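You operate a simulated robot arm through the tools that you are given. There is no shell and no other tool. Be economical: measure what you need, move in short steps, check, and stop when the job is done.

The job below is to be done with a simulated robot arm. You get a single attempt, and the scene is never put back.

## Task
Take the grey connector block and leave it on top of the grey box on the chip bench top.

Only the result counts: the job must be done as asked and must still hold three seconds after the hand-in. Knocking over, shifting, dropping, spilling or breaking anything else fails it.

## Robot
A 6-joint arm with a two-finger parallel gripper, fixed in place. Base frame: the origin is at the foot of the arm, x ahead of it, y to its left, z up; the work surface is at about z = 0. Units: mm, degrees, N and s.
With the tool pointing down near the work surface it reaches from about 140 to 580 mm from the base axis. Its first joint turns from -66.0 to 66.0 degrees. Payload 2.1 kg.
Tool frame: the origin (TCP) lies between the finger pads and is the grasp point; the fingertips stand 30 mm ahead of it; z points along the fingers, y is the line along which they close. The gripper opens to 94 mm. The fingers are 28 mm wide and 10 mm thick; the gripper's body (50 by 96 mm) begins 55 mm behind the TCP.
Orientation is that of the tool frame in the base frame, as [roll, pitch, yaw] about the fixed x, y, z axes, in that order (R = Rz(yaw) Ry(pitch) Rx(roll)). With the fingers straight down and closing along the base's y, the tool's x points along the base's -x, its y along +y and its z along -z.

## Interface
- The arm moves only by the tool apply_moves. Its argument "commands" is a list that holds one entry, the list of rows, each a list of 7 numbers: the shift along the base's x, y, z in units of 20 mm (1.0 is 20 mm), then the turn, a rotation vector about the base's x, y, z in units of 5 degrees (1.0 is 5 degrees), then the finger opening in mm, from 0 to 94. In form: [[[dx, dy, dz, wx, wy, wz, claw], ...]]. A call has 1 to 20 rows; each row shifts and turns the commanded pose from where the row before left it. A call with a number of a shift or a turn outside -1 to 1 is refused whole. Each row takes 0.2 s and may step no farther than 50 mm and 8.6 degrees from the row before; otherwise, or with a gripper value out of range, the whole call is refused. Where a pose cannot be reached the arm comes as near as it can. A force on the tool above 40 N (or 10 N above the force at the start of the call, whichever is more), or a blocked arm, ends the call early, and 0.2 s more pass. Each finger travels about 72 mm/s and halts on what it meets, pressing with about 31 N; the grip force reading is that of the motor and also rises with nothing between the fingers. The clock runs only during rows and for 0.2 s after the last one: add rows that do not move to give the fingers time. The reply holds the time, the measured pose of the TCP, the force on the tool along the base axes, the opening and the grip force, in the units named above and with some noise.
- Cameras (640 x 400 px; columns grow to the right, rows downward): "scene" is fixed at [40.9, -362.3, 482.4]; the picture's right is [0.89, -0.46, 0.00], its down [-0.27, -0.52, -0.81] and it looks along [0.37, 0.72, -0.58] (base axes); focal length 274 px, centre (320, 200). "wrist" rides on the gripper at [76, 14, -102] in the tool frame; the picture's right is [-0.18, 0.98, 0.00], its down [-0.75, -0.14, -0.64] and it looks along [-0.63, -0.12, 0.77] (tool axes); focal length 243 px, centre (320, 200). There is no depth. A picture from a camera that has moved, and an enlarged one, comes with that camera's place and axes in the base frame and with its lens.
- capture(camera): a new picture of that camera. The clock stands still meanwhile.
- zoom(camera, box): a new picture of the part [left, top, right, bottom] of that camera's present view, enlarged. The clock stands still meanwhile.
- close_job(): hands the job in; it is judged then, once.

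Go step by step. Nothing tells you positions but the pictures and the camera data: compare them with the known pose of the tool, close in by small moves and look again before you grip or let go. The budget is 90 turns and 36 pictures, counting those below and the enlarged ones. Unless the task says otherwise, let go and move clear before handing in, and close with one line.

The tools are called after "Emit:" by a JSON object that holds its "name" and its "arguments". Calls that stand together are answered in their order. apply_moves: Moves the arm, as the interface text tells. Its arguments: {"type":"object","properties":{"commands":{"type":"array","items":{"type":"array","items":{"type":"array","items":{"type":"number"}}}}},"required":["commands"]} The other tools are called the same way: capture (camera) takes a picture; zoom (camera, box) takes an enlarged picture of a part of a camera's view; close_job () hands the job in.

At the start:

```text
time: 0.0
tcp_pos: [382.1, -9.9, 285.2]
tool_rot: [-180.0, -0.1, -179.9]
wrist_force: [-0.2, -0.6, -0.4]
opening: 94.0
grip_force: 0.1
```

scene: 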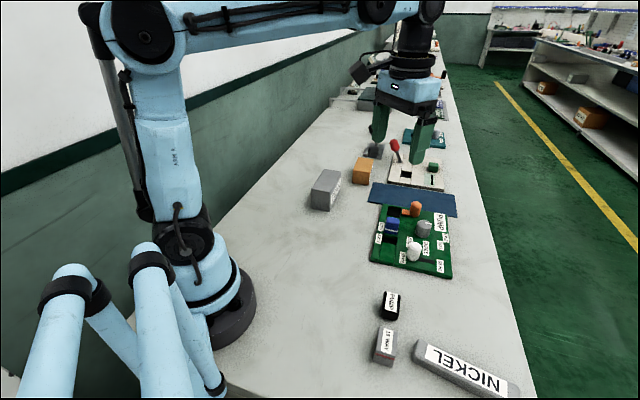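
wrist: 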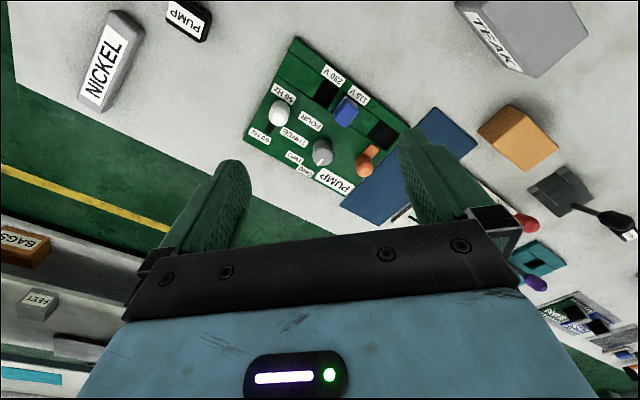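

I see a bench with several grey items: a small grey labelled block near the camera, a NICKEL bar and a larger grey box labelled TEAK. I'll enlarge parts of the view to read the labels.

Emit:
{"name": "zoom", "arguments": {"camera": "scene", "box": [340, 270, 540, 400]}}

Emit:
{"name": "zoom", "arguments": {"camera": "scene", "box": [290, 70, 470, 220]}}

Emit:
{"name": "zoom", "arguments": {"camera": "scene", "box": [360, 180, 470, 280]}}

```text
3.08 times, centred on (440, 335) of scene
camera zoom: at [40.9, -362.3, 482.4], right [0.89, -0.46, 0.0], down [-0.27, -0.52, -0.81], along [0.37, 0.72, -0.58], focal length 842 px, centre (-49, -215)
```

zoom: 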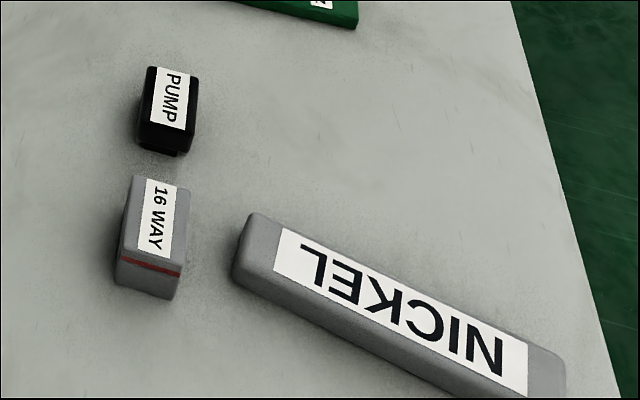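

```text
2.67 times, centred on (380, 145) of scene
camera zoom: at [40.9, -362.3, 482.4], right [0.89, -0.46, 0.0], down [-0.27, -0.52, -0.81], along [0.37, 0.72, -0.58], focal length 729 px, centre (160, 347)
```

zoom: 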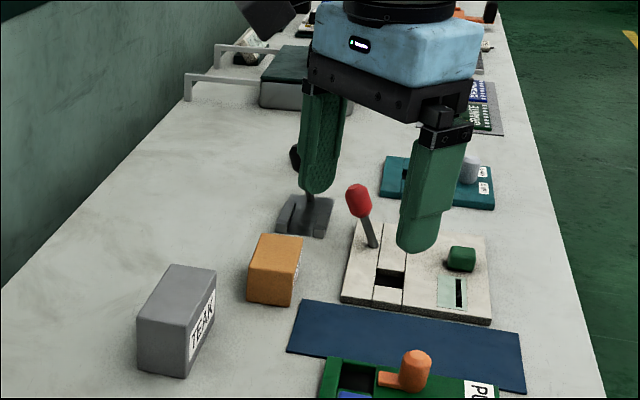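

```text
4.00 times, centred on (415, 230) of scene
camera zoom: at [40.9, -362.3, 482.4], right [0.89, -0.46, 0.0], down [-0.27, -0.52, -0.81], along [0.37, 0.72, -0.58], focal length 1094 px, centre (-60, 80)
```

zoom: 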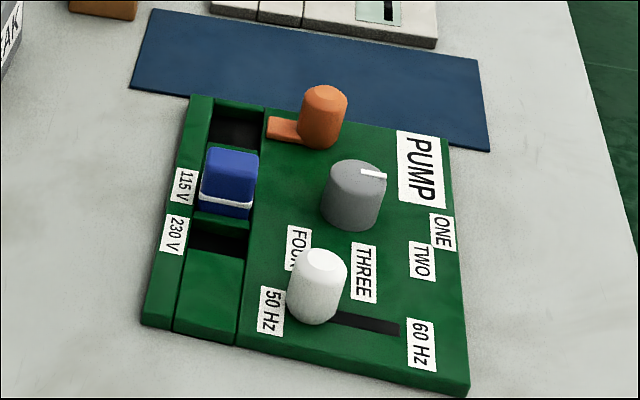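

The grey "16 WAY" block (red stripe) is the connector, near (243,-209), about 30 mm tall and with its long axis at about 45°. The grey TEAK box, near (365,225), is the target. I move above the block, turning the tool 45°.

Emit:
{"name": "apply_moves", "arguments": {"commands": [[[-0.58, -0.83, -0.3, 0, 0, 0.75, 94], [-0.58, -0.83, -0.3, 0, 0, 0.75, 94], [-0.58, -0.83, -0.3, 0, 0, 0.75, 94], [-0.58, -0.83, -0.3, 0, 0, 0.75, 94], [-0.58, -0.83, -0.3, 0, 0, 0.75, 94], [-0.58, -0.83, -0.3, 0, 0, 0.75, 94], [-0.58, -0.83, -0.3, 0, 0, 0.75, 94], [-0.58, -0.83, -0.3, 0, 0, 0.75, 94], [-0.58, -0.83, -0.3, 0, 0, 0.75, 94], [-0.58, -0.83, -0.3, 0, 0, 0.75, 94], [-0.58, -0.83, -0.3, 0, 0, 0.75, 94], [-0.58, -0.83, -0.3, 0, 0, 0.75, 94], [0, 0, 0, 0, 0, 0, 60], [0, 0, 0, 0, 0, 0, 60], [0, 0, 0, 0, 0, 0, 60]]]}}

Emit:
{"name": "capture", "arguments": {"camera": "wrist"}}

Emit:
{"name": "zoom", "arguments": {"camera": "scene", "box": [300, 60, 500, 220]}}

```text
time: 3.2
tcp_pos: [242.7, -210.5, 213.2]
tool_rot: [-180.0, 0.0, -135.0]
wrist_force: [-0.4, 0.3, -1.0]
opening: 59.9
grip_force: 0.0
```

```text
30 pictures are left
camera wrist: at [178.6, -254.9, 314.8], right [-0.57, 0.82, 0.0], down [0.63, 0.43, 0.64], along [0.53, 0.36, -0.77], focal length 243 px, centre (320, 200)
```

wrist: 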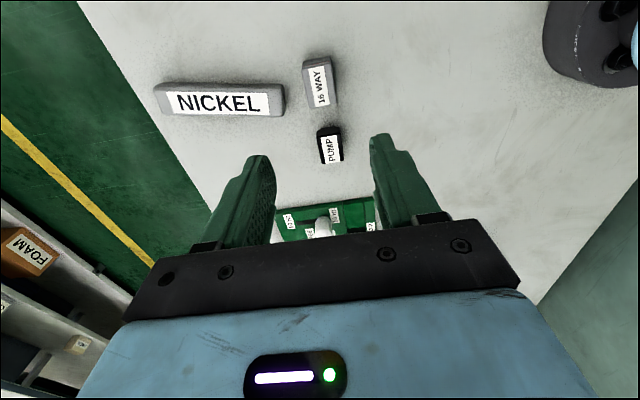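

```text
2.50 times, centred on (400, 140) of scene
camera zoom: at [40.9, -362.3, 482.4], right [0.89, -0.46, 0.0], down [-0.27, -0.52, -0.81], along [0.37, 0.72, -0.58], focal length 684 px, centre (120, 350)
```

zoom: 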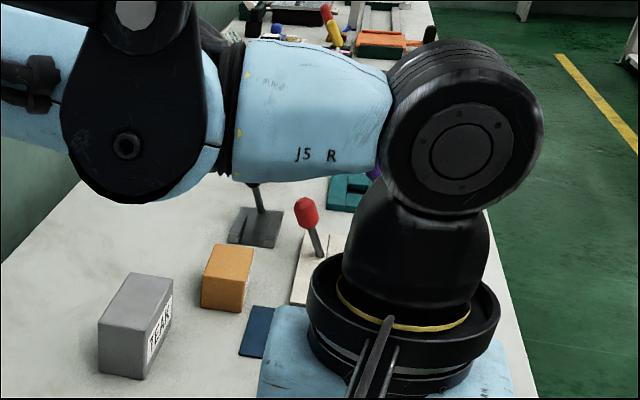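

The block appears in the wrist view at the top centre. I enlarge it to measure centre and orientation.

Emit:
{"name": "zoom", "arguments": {"camera": "wrist", "box": [250, 30, 410, 190]}}

Emit:
{"name": "zoom", "arguments": {"camera": "scene", "box": [290, 150, 390, 220]}}

```text
2.50 times, centred on (330, 110) of wrist
camera zoom: at [178.6, -254.9, 314.8], right [-0.57, 0.82, 0.0], down [0.63, 0.43, 0.64], along [0.53, 0.36, -0.77], focal length 606 px, centre (295, 425)
```

zoom: 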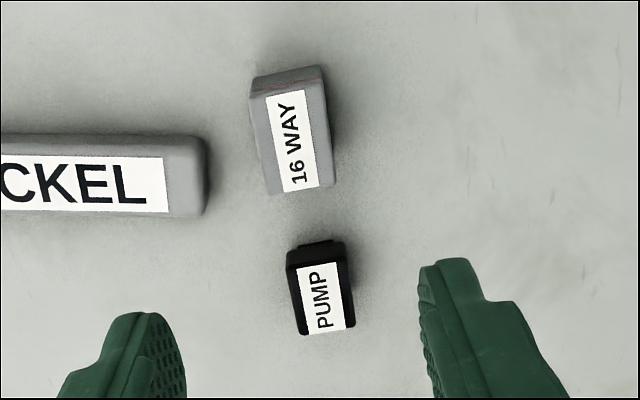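

```text
5.71 times, centred on (340, 185) of scene
camera zoom: at [40.9, -362.3, 482.4], right [0.89, -0.46, 0.0], down [-0.27, -0.52, -0.81], along [0.37, 0.72, -0.58], focal length 1563 px, centre (206, 286)
```

zoom: 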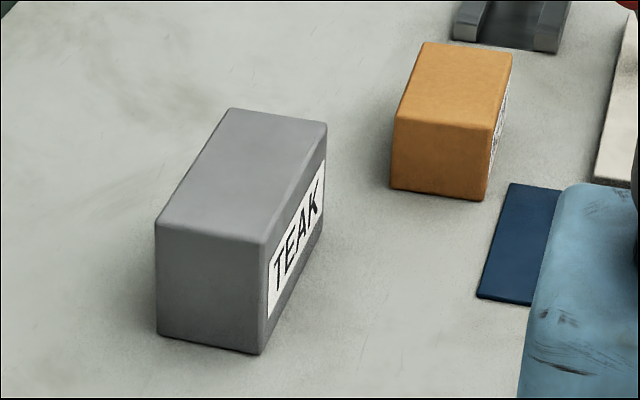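

Both views agree: block centre about (242.5,-211), 30 mm wide, long axis about 43–45°, with the NICKEL bar end about 46 mm off to the side. I narrow the opening to 50 to clear NICKEL, descend to z≈69 and look.

Emit:
{"name": "apply_moves", "arguments": {"commands": [[[0, 0, -0.9, 0, 0, 0, 50], [0, 0, -0.9, 0, 0, 0, 50], [0, 0, -0.9, 0, 0, 0, 50], [0, 0, -0.9, 0, 0, 0, 50], [0, 0, -0.9, 0, 0, 0, 50], [0, 0, -0.9, 0, 0, 0, 50], [0, 0, -0.9, 0, 0, 0, 50], [0, 0, -0.9, 0, 0, -0.2, 50]]]}}

Emit:
{"name": "capture", "arguments": {"camera": "wrist"}}

Emit:
{"name": "zoom", "arguments": {"camera": "scene", "box": [320, 280, 480, 400]}}

```text
time: 5.0
tcp_pos: [243.0, -209.1, 67.9]
tool_rot: [179.9, 0.1, -136.1]
wrist_force: [-0.7, 0.0, 0.1]
opening: 50.3
grip_force: 0.1
```

```text
26 pictures are left
camera wrist: at [177.3, -253.0, 169.5], right [-0.55, 0.83, 0.0], down [0.64, 0.42, 0.64], along [0.54, 0.35, -0.77], focal length 243 px, centre (320, 200)
```

wrist: 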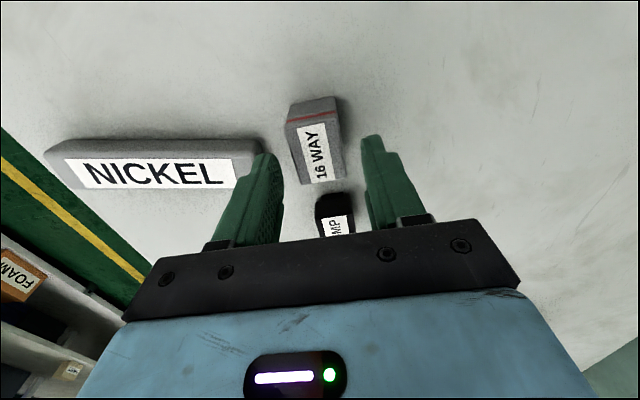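

```text
3.33 times, centred on (400, 340) of scene
camera zoom: at [40.9, -362.3, 482.4], right [0.89, -0.46, 0.0], down [-0.27, -0.52, -0.81], along [0.37, 0.72, -0.58], focal length 912 px, centre (53, -267)
```

zoom: 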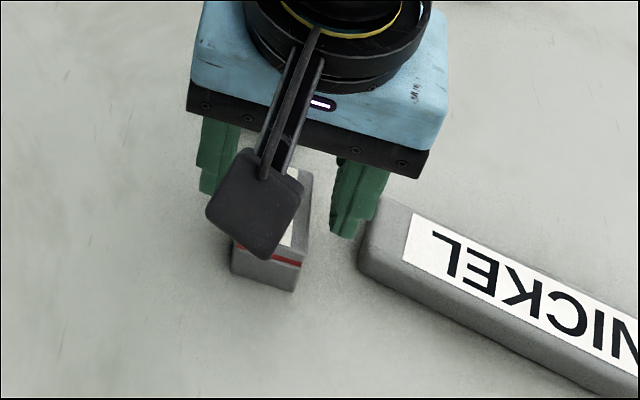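

The tool is 2–3 mm off the block centre, and NICKEL's end is about 42 mm from it. I correct that, narrow to 44 and descend to z≈36.

Emit:
{"name": "apply_moves", "arguments": {"commands": [[[-0.03, -0.13, 0, 0, 0, 0, 44], [0, 0, 0, 0, 0, 0, 44], [0, 0, -0.4, 0, 0, 0, 44], [0, 0, -0.4, 0, 0, 0, 44], [0, 0, -0.4, 0, 0, 0, 44], [0, 0, -0.4, 0, 0, 0, 44]]]}}

Emit:
{"name": "capture", "arguments": {"camera": "wrist"}}

Emit:
{"name": "zoom", "arguments": {"camera": "scene", "box": [320, 280, 480, 400]}}

```text
time: 6.4
tcp_pos: [242.6, -212.4, 37.0]
tool_rot: [180.0, 0.0, -136.0]
wrist_force: [0.2, 0.2, -0.1]
opening: 44.1
grip_force: 0.0
```

```text
24 pictures are left
camera wrist: at [177.1, -256.5, 137.4], right [-0.55, 0.83, 0.0], down [0.64, 0.42, 0.64], along [0.54, 0.35, -0.77], focal length 243 px, centre (320, 200)
```

wrist: 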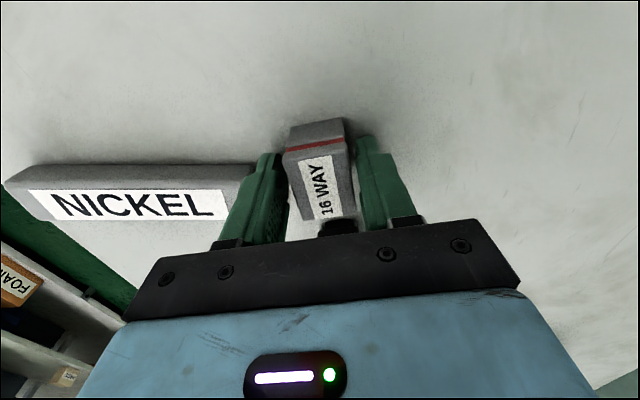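

```text
3.33 times, centred on (400, 340) of scene
camera zoom: at [40.9, -362.3, 482.4], right [0.89, -0.46, 0.0], down [-0.27, -0.52, -0.81], along [0.37, 0.72, -0.58], focal length 912 px, centre (53, -267)
```

zoom: 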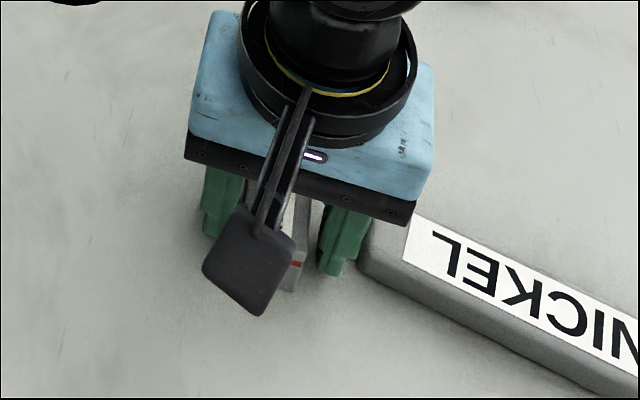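

The block sits between the fingers with no contact. I close on it.

Emit:
{"name": "apply_moves", "arguments": {"commands": [[[0, 0, 0, 0, 0, 0, 36], [0, 0, 0, 0, 0, 0, 30], [0, 0, 0, 0, 0, 0, 24], [0, 0, 0, 0, 0, 0, 22], [0, 0, 0, 0, 0, 0, 22], [0, 0, 0, 0, 0, 0, 22]]]}}

```text
time: 7.8
tcp_pos: [242.1, -213.1, 35.7]
tool_rot: [-180.0, 0.0, -136.0]
wrist_force: [0.8, 0.6, -0.2]
opening: 35.3
grip_force: 30.7
```

Gripped at 35 mm opening with full force. I lift straight up and check the hold.

Emit:
{"name": "apply_moves", "arguments": {"commands": [[[0, 0, 0.4, 0, 0, 0, 22], [0, 0, 0.8, 0, 0, 0, 22], [0, 0, 0.9, 0, 0, 0, 22], [0, 0, 0.9, 0, 0, 0, 22], [0, 0, 0.9, 0, 0, 0, 22], [0, 0, 0.9, 0, 0, 0, 22], [0, 0, 0.9, 0, 0, 0, 22], [0, 0, 0.9, 0, 0, 0, 22], [0, 0, 0.9, 0, 0, 0, 22]]]}}

Emit:
{"name": "capture", "arguments": {"camera": "wrist"}}

Emit:
{"name": "capture", "arguments": {"camera": "scene"}}

```text
time: 9.8
tcp_pos: [241.5, -211.2, 187.9]
tool_rot: [-180.0, 0.0, -136.0]
wrist_force: [-0.4, 0.4, 0.2]
opening: 35.6
grip_force: 30.9
```

```text
22 pictures are left
camera wrist: at [176.2, -255.5, 288.1], right [-0.55, 0.83, 0.0], down [0.64, 0.42, 0.64], along [0.54, 0.35, -0.77], focal length 243 px, centre (320, 200)
```

wrist: 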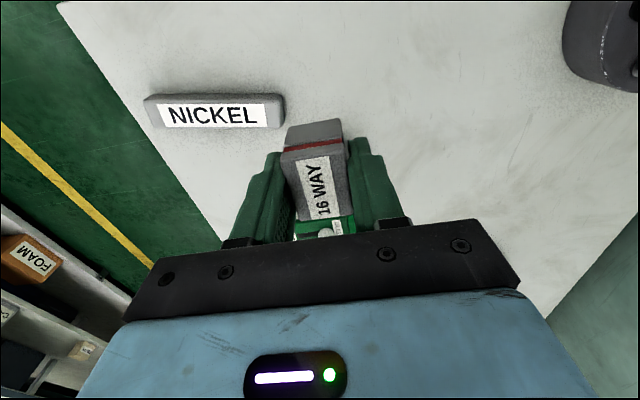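

```text
21 pictures are left
```

scene: 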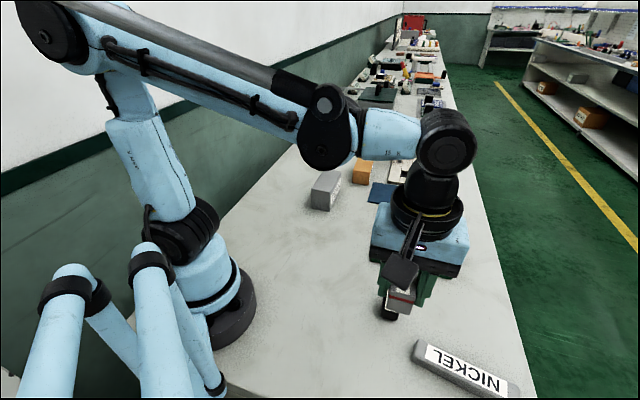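

The block is held firmly and NICKEL was not touched. The TEAK box measures about 119×54 mm, 68 mm high, centre about (370,233), with its axis at 45° like the block, so no turn is needed. I carry the block over at this height.

Emit:
{"name": "apply_moves", "arguments": {"commands": [[[0.26, 0.92, 0, 0, 0, 0, 22], [0.26, 0.92, 0, 0, 0, 0, 22], [0.26, 0.92, 0, 0, 0, 0, 22], [0.26, 0.92, 0, 0, 0, 0, 22], [0.26, 0.92, 0, 0, 0, 0, 22], [0.26, 0.92, 0, 0, 0, 0, 22], [0.26, 0.92, 0, 0, 0, 0, 22], [0.26, 0.92, 0, 0, 0, 0, 22], [0.26, 0.92, 0, 0, 0, 0, 22], [0.26, 0.92, 0, 0, 0, 0, 22], [0.26, 0.92, 0, 0, 0, 0, 22], [0.26, 0.92, 0, 0, 0, 0, 22], [0.26, 0.92, 0, 0, 0, 0, 22], [0.26, 0.92, 0, 0, 0, 0, 22], [0.26, 0.92, 0, 0, 0, 0, 22], [0.26, 0.92, 0, 0, 0, 0, 22]]]}}

Emit:
{"name": "apply_moves", "arguments": {"commands": [[[0.28, 0.93, 0, 0, 0, 0, 22], [0.28, 0.93, 0, 0, 0, 0, 22], [0.28, 0.93, 0, 0, 0, 0, 22], [0.28, 0.93, 0, 0, 0, 0, 22], [0.28, 0.93, 0, 0, 0, 0, 22], [0.28, 0.93, 0, 0, 0, 0, 22], [0.28, 0.93, 0, 0, 0, 0, 22], [0.28, 0.93, 0, 0, 0, 0, 22], [0, 0, 0, 0, 0, 0, 22]]]}}

Emit:
{"name": "capture", "arguments": {"camera": "wrist"}}

Emit:
{"name": "zoom", "arguments": {"camera": "scene", "box": [270, 110, 430, 220]}}

```text
time: 13.2
tcp_pos: [324.3, 81.6, 186.4]
tool_rot: [-180.0, 0.0, -136.0]
wrist_force: [-0.3, -0.3, -0.4]
opening: 35.2
grip_force: 31.2
```

```text
time: 15.2
tcp_pos: [368.9, 231.6, 185.8]
tool_rot: [180.0, 0.1, -135.9]
wrist_force: [0.2, 0.3, -0.4]
opening: 35.5
grip_force: 31.4
```

```text
20 pictures are left
camera wrist: at [304.7, 187.6, 287.6], right [-0.55, 0.83, 0.0], down [0.64, 0.42, 0.64], along [0.54, 0.35, -0.77], focal length 243 px, centre (320, 200)
```

wrist: 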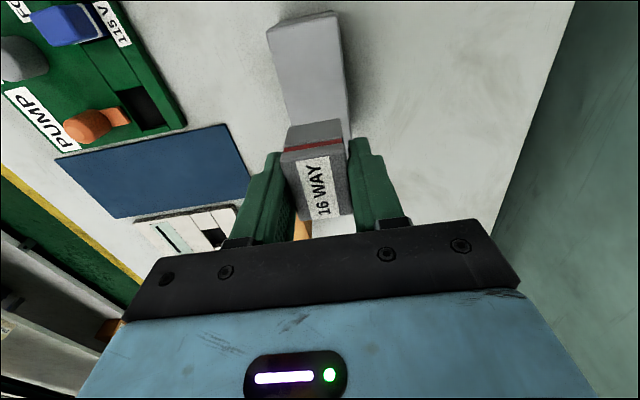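

```text
3.64 times, centred on (350, 165) of scene
camera zoom: at [40.9, -362.3, 482.4], right [0.89, -0.46, 0.0], down [-0.27, -0.52, -0.81], along [0.37, 0.72, -0.58], focal length 994 px, centre (211, 327)
```

zoom: 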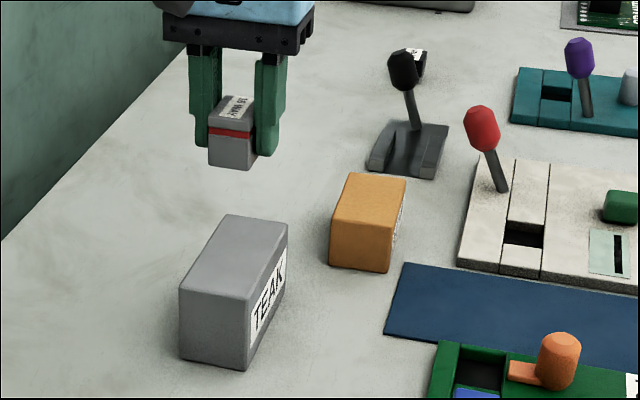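

The box position is confirmed from both views within a few mm, and the block is centred over it. I descend to just above the top.

Emit:
{"name": "apply_moves", "arguments": {"commands": [[[0.04, -0.04, -0.75, 0, 0, 0, 22], [0, 0, -0.75, 0, 0, 0, 22], [0, 0, -0.75, 0, 0, 0, 22], [0, 0, -0.75, 0, 0, 0, 22], [0, 0, -0.5, 0, 0, 0, 22], [0, 0, 0, 0, 0, 0, 22]]]}}

Emit:
{"name": "capture", "arguments": {"camera": "wrist"}}

Emit:
{"name": "zoom", "arguments": {"camera": "scene", "box": [290, 140, 390, 220]}}

```text
time: 16.6
tcp_pos: [372.4, 230.3, 118.4]
tool_rot: [-180.0, 0.0, -136.0]
wrist_force: [0.1, 0.6, -0.4]
opening: 35.4
grip_force: 30.8
```

```text
18 pictures are left
camera wrist: at [306.9, 186.9, 218.6], right [-0.55, 0.83, 0.0], down [0.64, 0.42, 0.64], along [0.54, 0.35, -0.77], focal length 243 px, centre (320, 200)
```

wrist: 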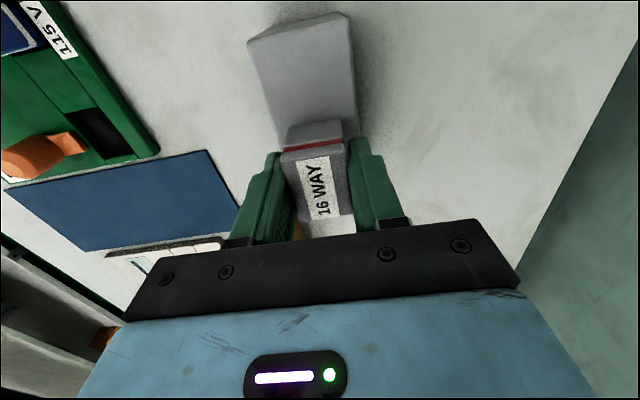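

```text
5.00 times, centred on (340, 180) of scene
camera zoom: at [40.9, -362.3, 482.4], right [0.89, -0.46, 0.0], down [-0.27, -0.52, -0.81], along [0.37, 0.72, -0.58], focal length 1368 px, centre (220, 300)
```

zoom: 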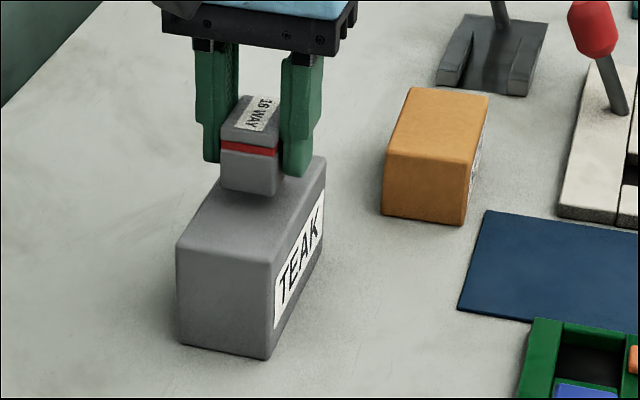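

The block is over the box's top, about 12–14 mm above it. I lower it gradually, watching the vertical force.

Emit:
{"name": "apply_moves", "arguments": {"commands": [[[-0.04, 0.04, -0.2, 0, 0, 0, 22], [0, 0, -0.2, 0, 0, 0, 22], [0, 0, -0.1, 0, 0, 0, 22], [0, 0, 0, 0, 0, 0, 22], [0, 0, 0, 0, 0, 0, 22]]]}}

Emit:
{"name": "zoom", "arguments": {"camera": "scene", "box": [300, 150, 370, 210]}}

```text
time: 17.8
tcp_pos: [369.9, 230.8, 106.8]
tool_rot: [180.0, 0.0, -136.2]
wrist_force: [0.3, 0.1, -0.7]
opening: 35.3
grip_force: 31.3
```

```text
6.67 times, centred on (335, 180) of scene
camera zoom: at [40.9, -362.3, 482.4], right [0.89, -0.46, 0.0], down [-0.27, -0.52, -0.81], along [0.37, 0.72, -0.58], focal length 1823 px, centre (220, 333)
```

zoom: 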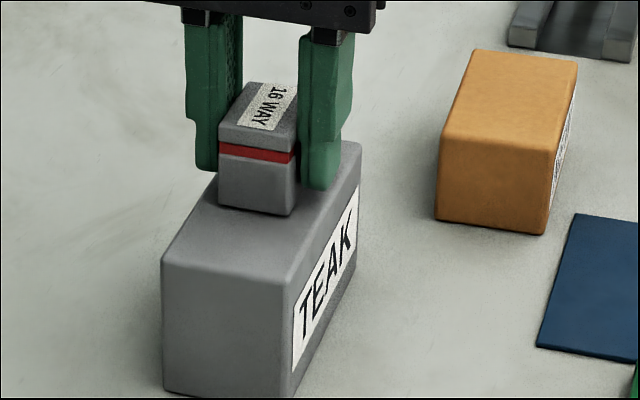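

The block is centred across the box's width and nearly touching. I continue in 1 mm steps.

Emit:
{"name": "apply_moves", "arguments": {"commands": [[[0, 0, -0.05, 0, 0, 0, 22], [0, 0, -0.05, 0, 0, 0, 22], [0, 0, 0, 0, 0, 0, 22]]]}}

Emit:
{"name": "apply_moves", "arguments": {"commands": [[[0, 0, -0.05, 0, 0, 0, 22], [0, 0, 0, 0, 0, 0, 22]]]}}

Emit:
{"name": "zoom", "arguments": {"camera": "scene", "box": [310, 165, 360, 205]}}

```text
time: 18.6
tcp_pos: [369.8, 231.4, 105.6]
tool_rot: [180.0, 0.0, -136.0]
wrist_force: [2.0, -1.1, 27.2]
opening: 35.5
grip_force: 30.8
```

```text
time: 19.2
tcp_pos: [371.5, 232.3, 105.1]
tool_rot: [-179.9, 0.0, -135.9]
wrist_force: [2.4, -0.1, 27.4]
opening: 35.6
grip_force: 30.8
```

```text
10.00 times, centred on (335, 185) of scene
camera zoom: at [40.8, -362.4, 482.4], right [0.89, -0.46, 0.0], down [-0.27, -0.52, -0.81], along [0.37, 0.72, -0.58], focal length 2735 px, centre (170, 350)
```

zoom: 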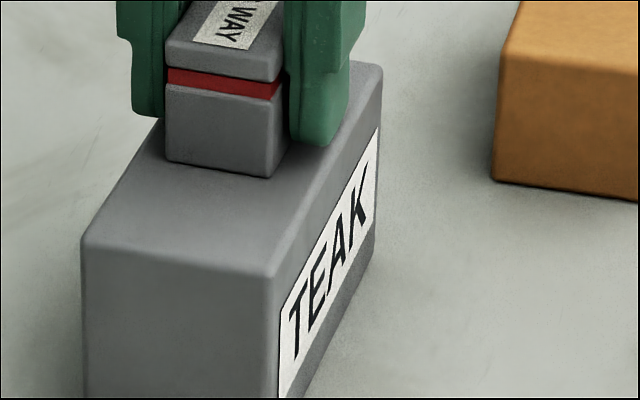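

Contact: the block rests on the box with about 27 N pressing. I ease up 1 mm, open slowly, then lift.

Emit:
{"name": "apply_moves", "arguments": {"commands": [[[0, 0, 0.05, 0, 0, 0, 22], [0, 0, 0, 0, 0, 0, 30], [0, 0, 0, 0, 0, 0, 36], [0, 0, 0, 0, 0, 0, 40], [0, 0, 0, 0, 0, 0, 46], [0, 0, 0, 0, 0, 0, 54], [0, 0, 0, 0, 0, 0, 56]]]}}

Emit:
{"name": "zoom", "arguments": {"camera": "scene", "box": [290, 140, 390, 220]}}

```text
time: 20.8
tcp_pos: [370.5, 232.1, 106.1]
tool_rot: [-180.0, 0.0, -136.0]
wrist_force: [0.0, -0.2, -0.5]
opening: 56.1
grip_force: 0.0
```

```text
5.00 times, centred on (340, 180) of scene
camera zoom: at [40.9, -362.3, 482.4], right [0.89, -0.46, 0.0], down [-0.27, -0.52, -0.81], along [0.37, 0.72, -0.58], focal length 1368 px, centre (220, 300)
```

zoom: 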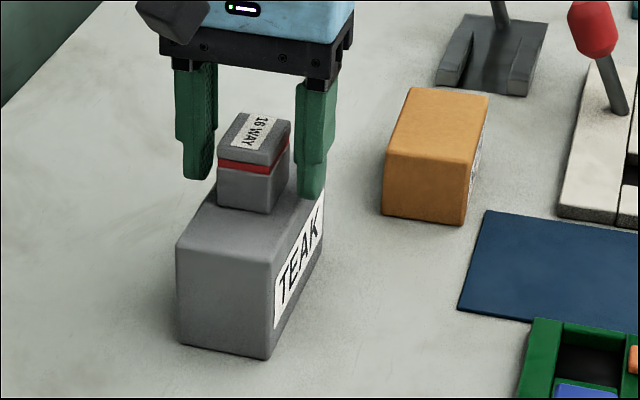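

The fingers are free and the block stands on the box. I lift straight up and check.

Emit:
{"name": "apply_moves", "arguments": {"commands": [[[0, 0, 0.3, 0, 0, 0, 56], [0, 0, 0.6, 0, 0, 0, 56], [0, 0, 0.9, 0, 0, 0, 56], [0, 0, 0.9, 0, 0, 0, 56], [0, 0, 0.9, 0, 0, 0, 56], [0, 0, 0.9, 0, 0, 0, 56], [0, 0, 0.9, 0, 0, 0, 56], [0, 0, 0, 0, 0, 0, 56]]]}}

Emit:
{"name": "capture", "arguments": {"camera": "scene"}}

Emit:
{"name": "capture", "arguments": {"camera": "wrist"}}

```text
time: 22.6
tcp_pos: [369.0, 232.3, 213.3]
tool_rot: [180.0, 0.0, -136.0]
wrist_force: [0.4, -0.6, -0.4]
opening: 56.1
grip_force: 0.0
```

```text
13 pictures are left
```

scene: 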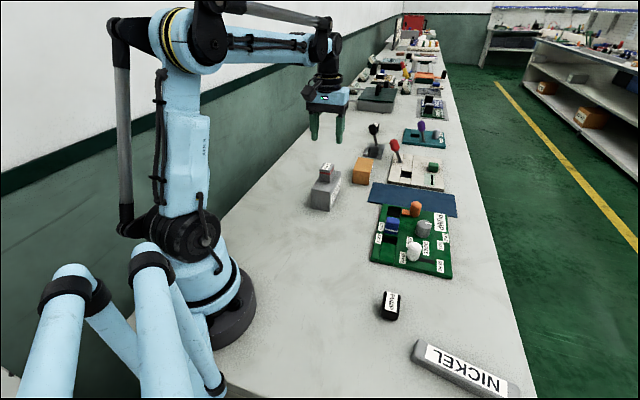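

```text
12 pictures are left
camera wrist: at [304.1, 188.3, 314.6], right [-0.55, 0.83, 0.0], down [0.64, 0.42, 0.64], along [0.54, 0.35, -0.77], focal length 243 px, centre (320, 200)
```

wrist: 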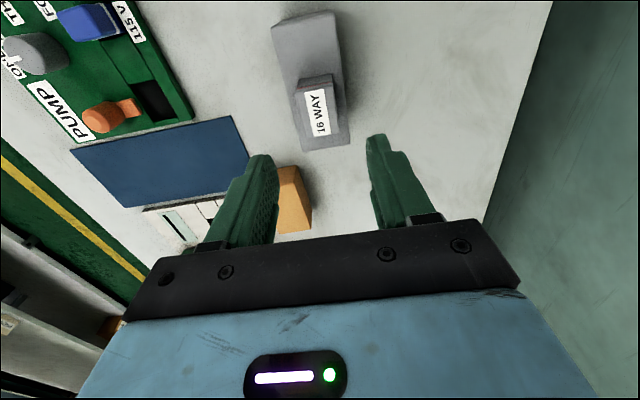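

The connector block sits squarely on the grey box, nothing else has moved and the gripper is clear. I hand in.

Emit:
{"name": "close_job", "arguments": {}}

```text
The job is handed in.
```

The grey "16 WAY" connector block is resting on top of the grey TEAK box, the gripper is clear, and the last pictures show nothing else moved.
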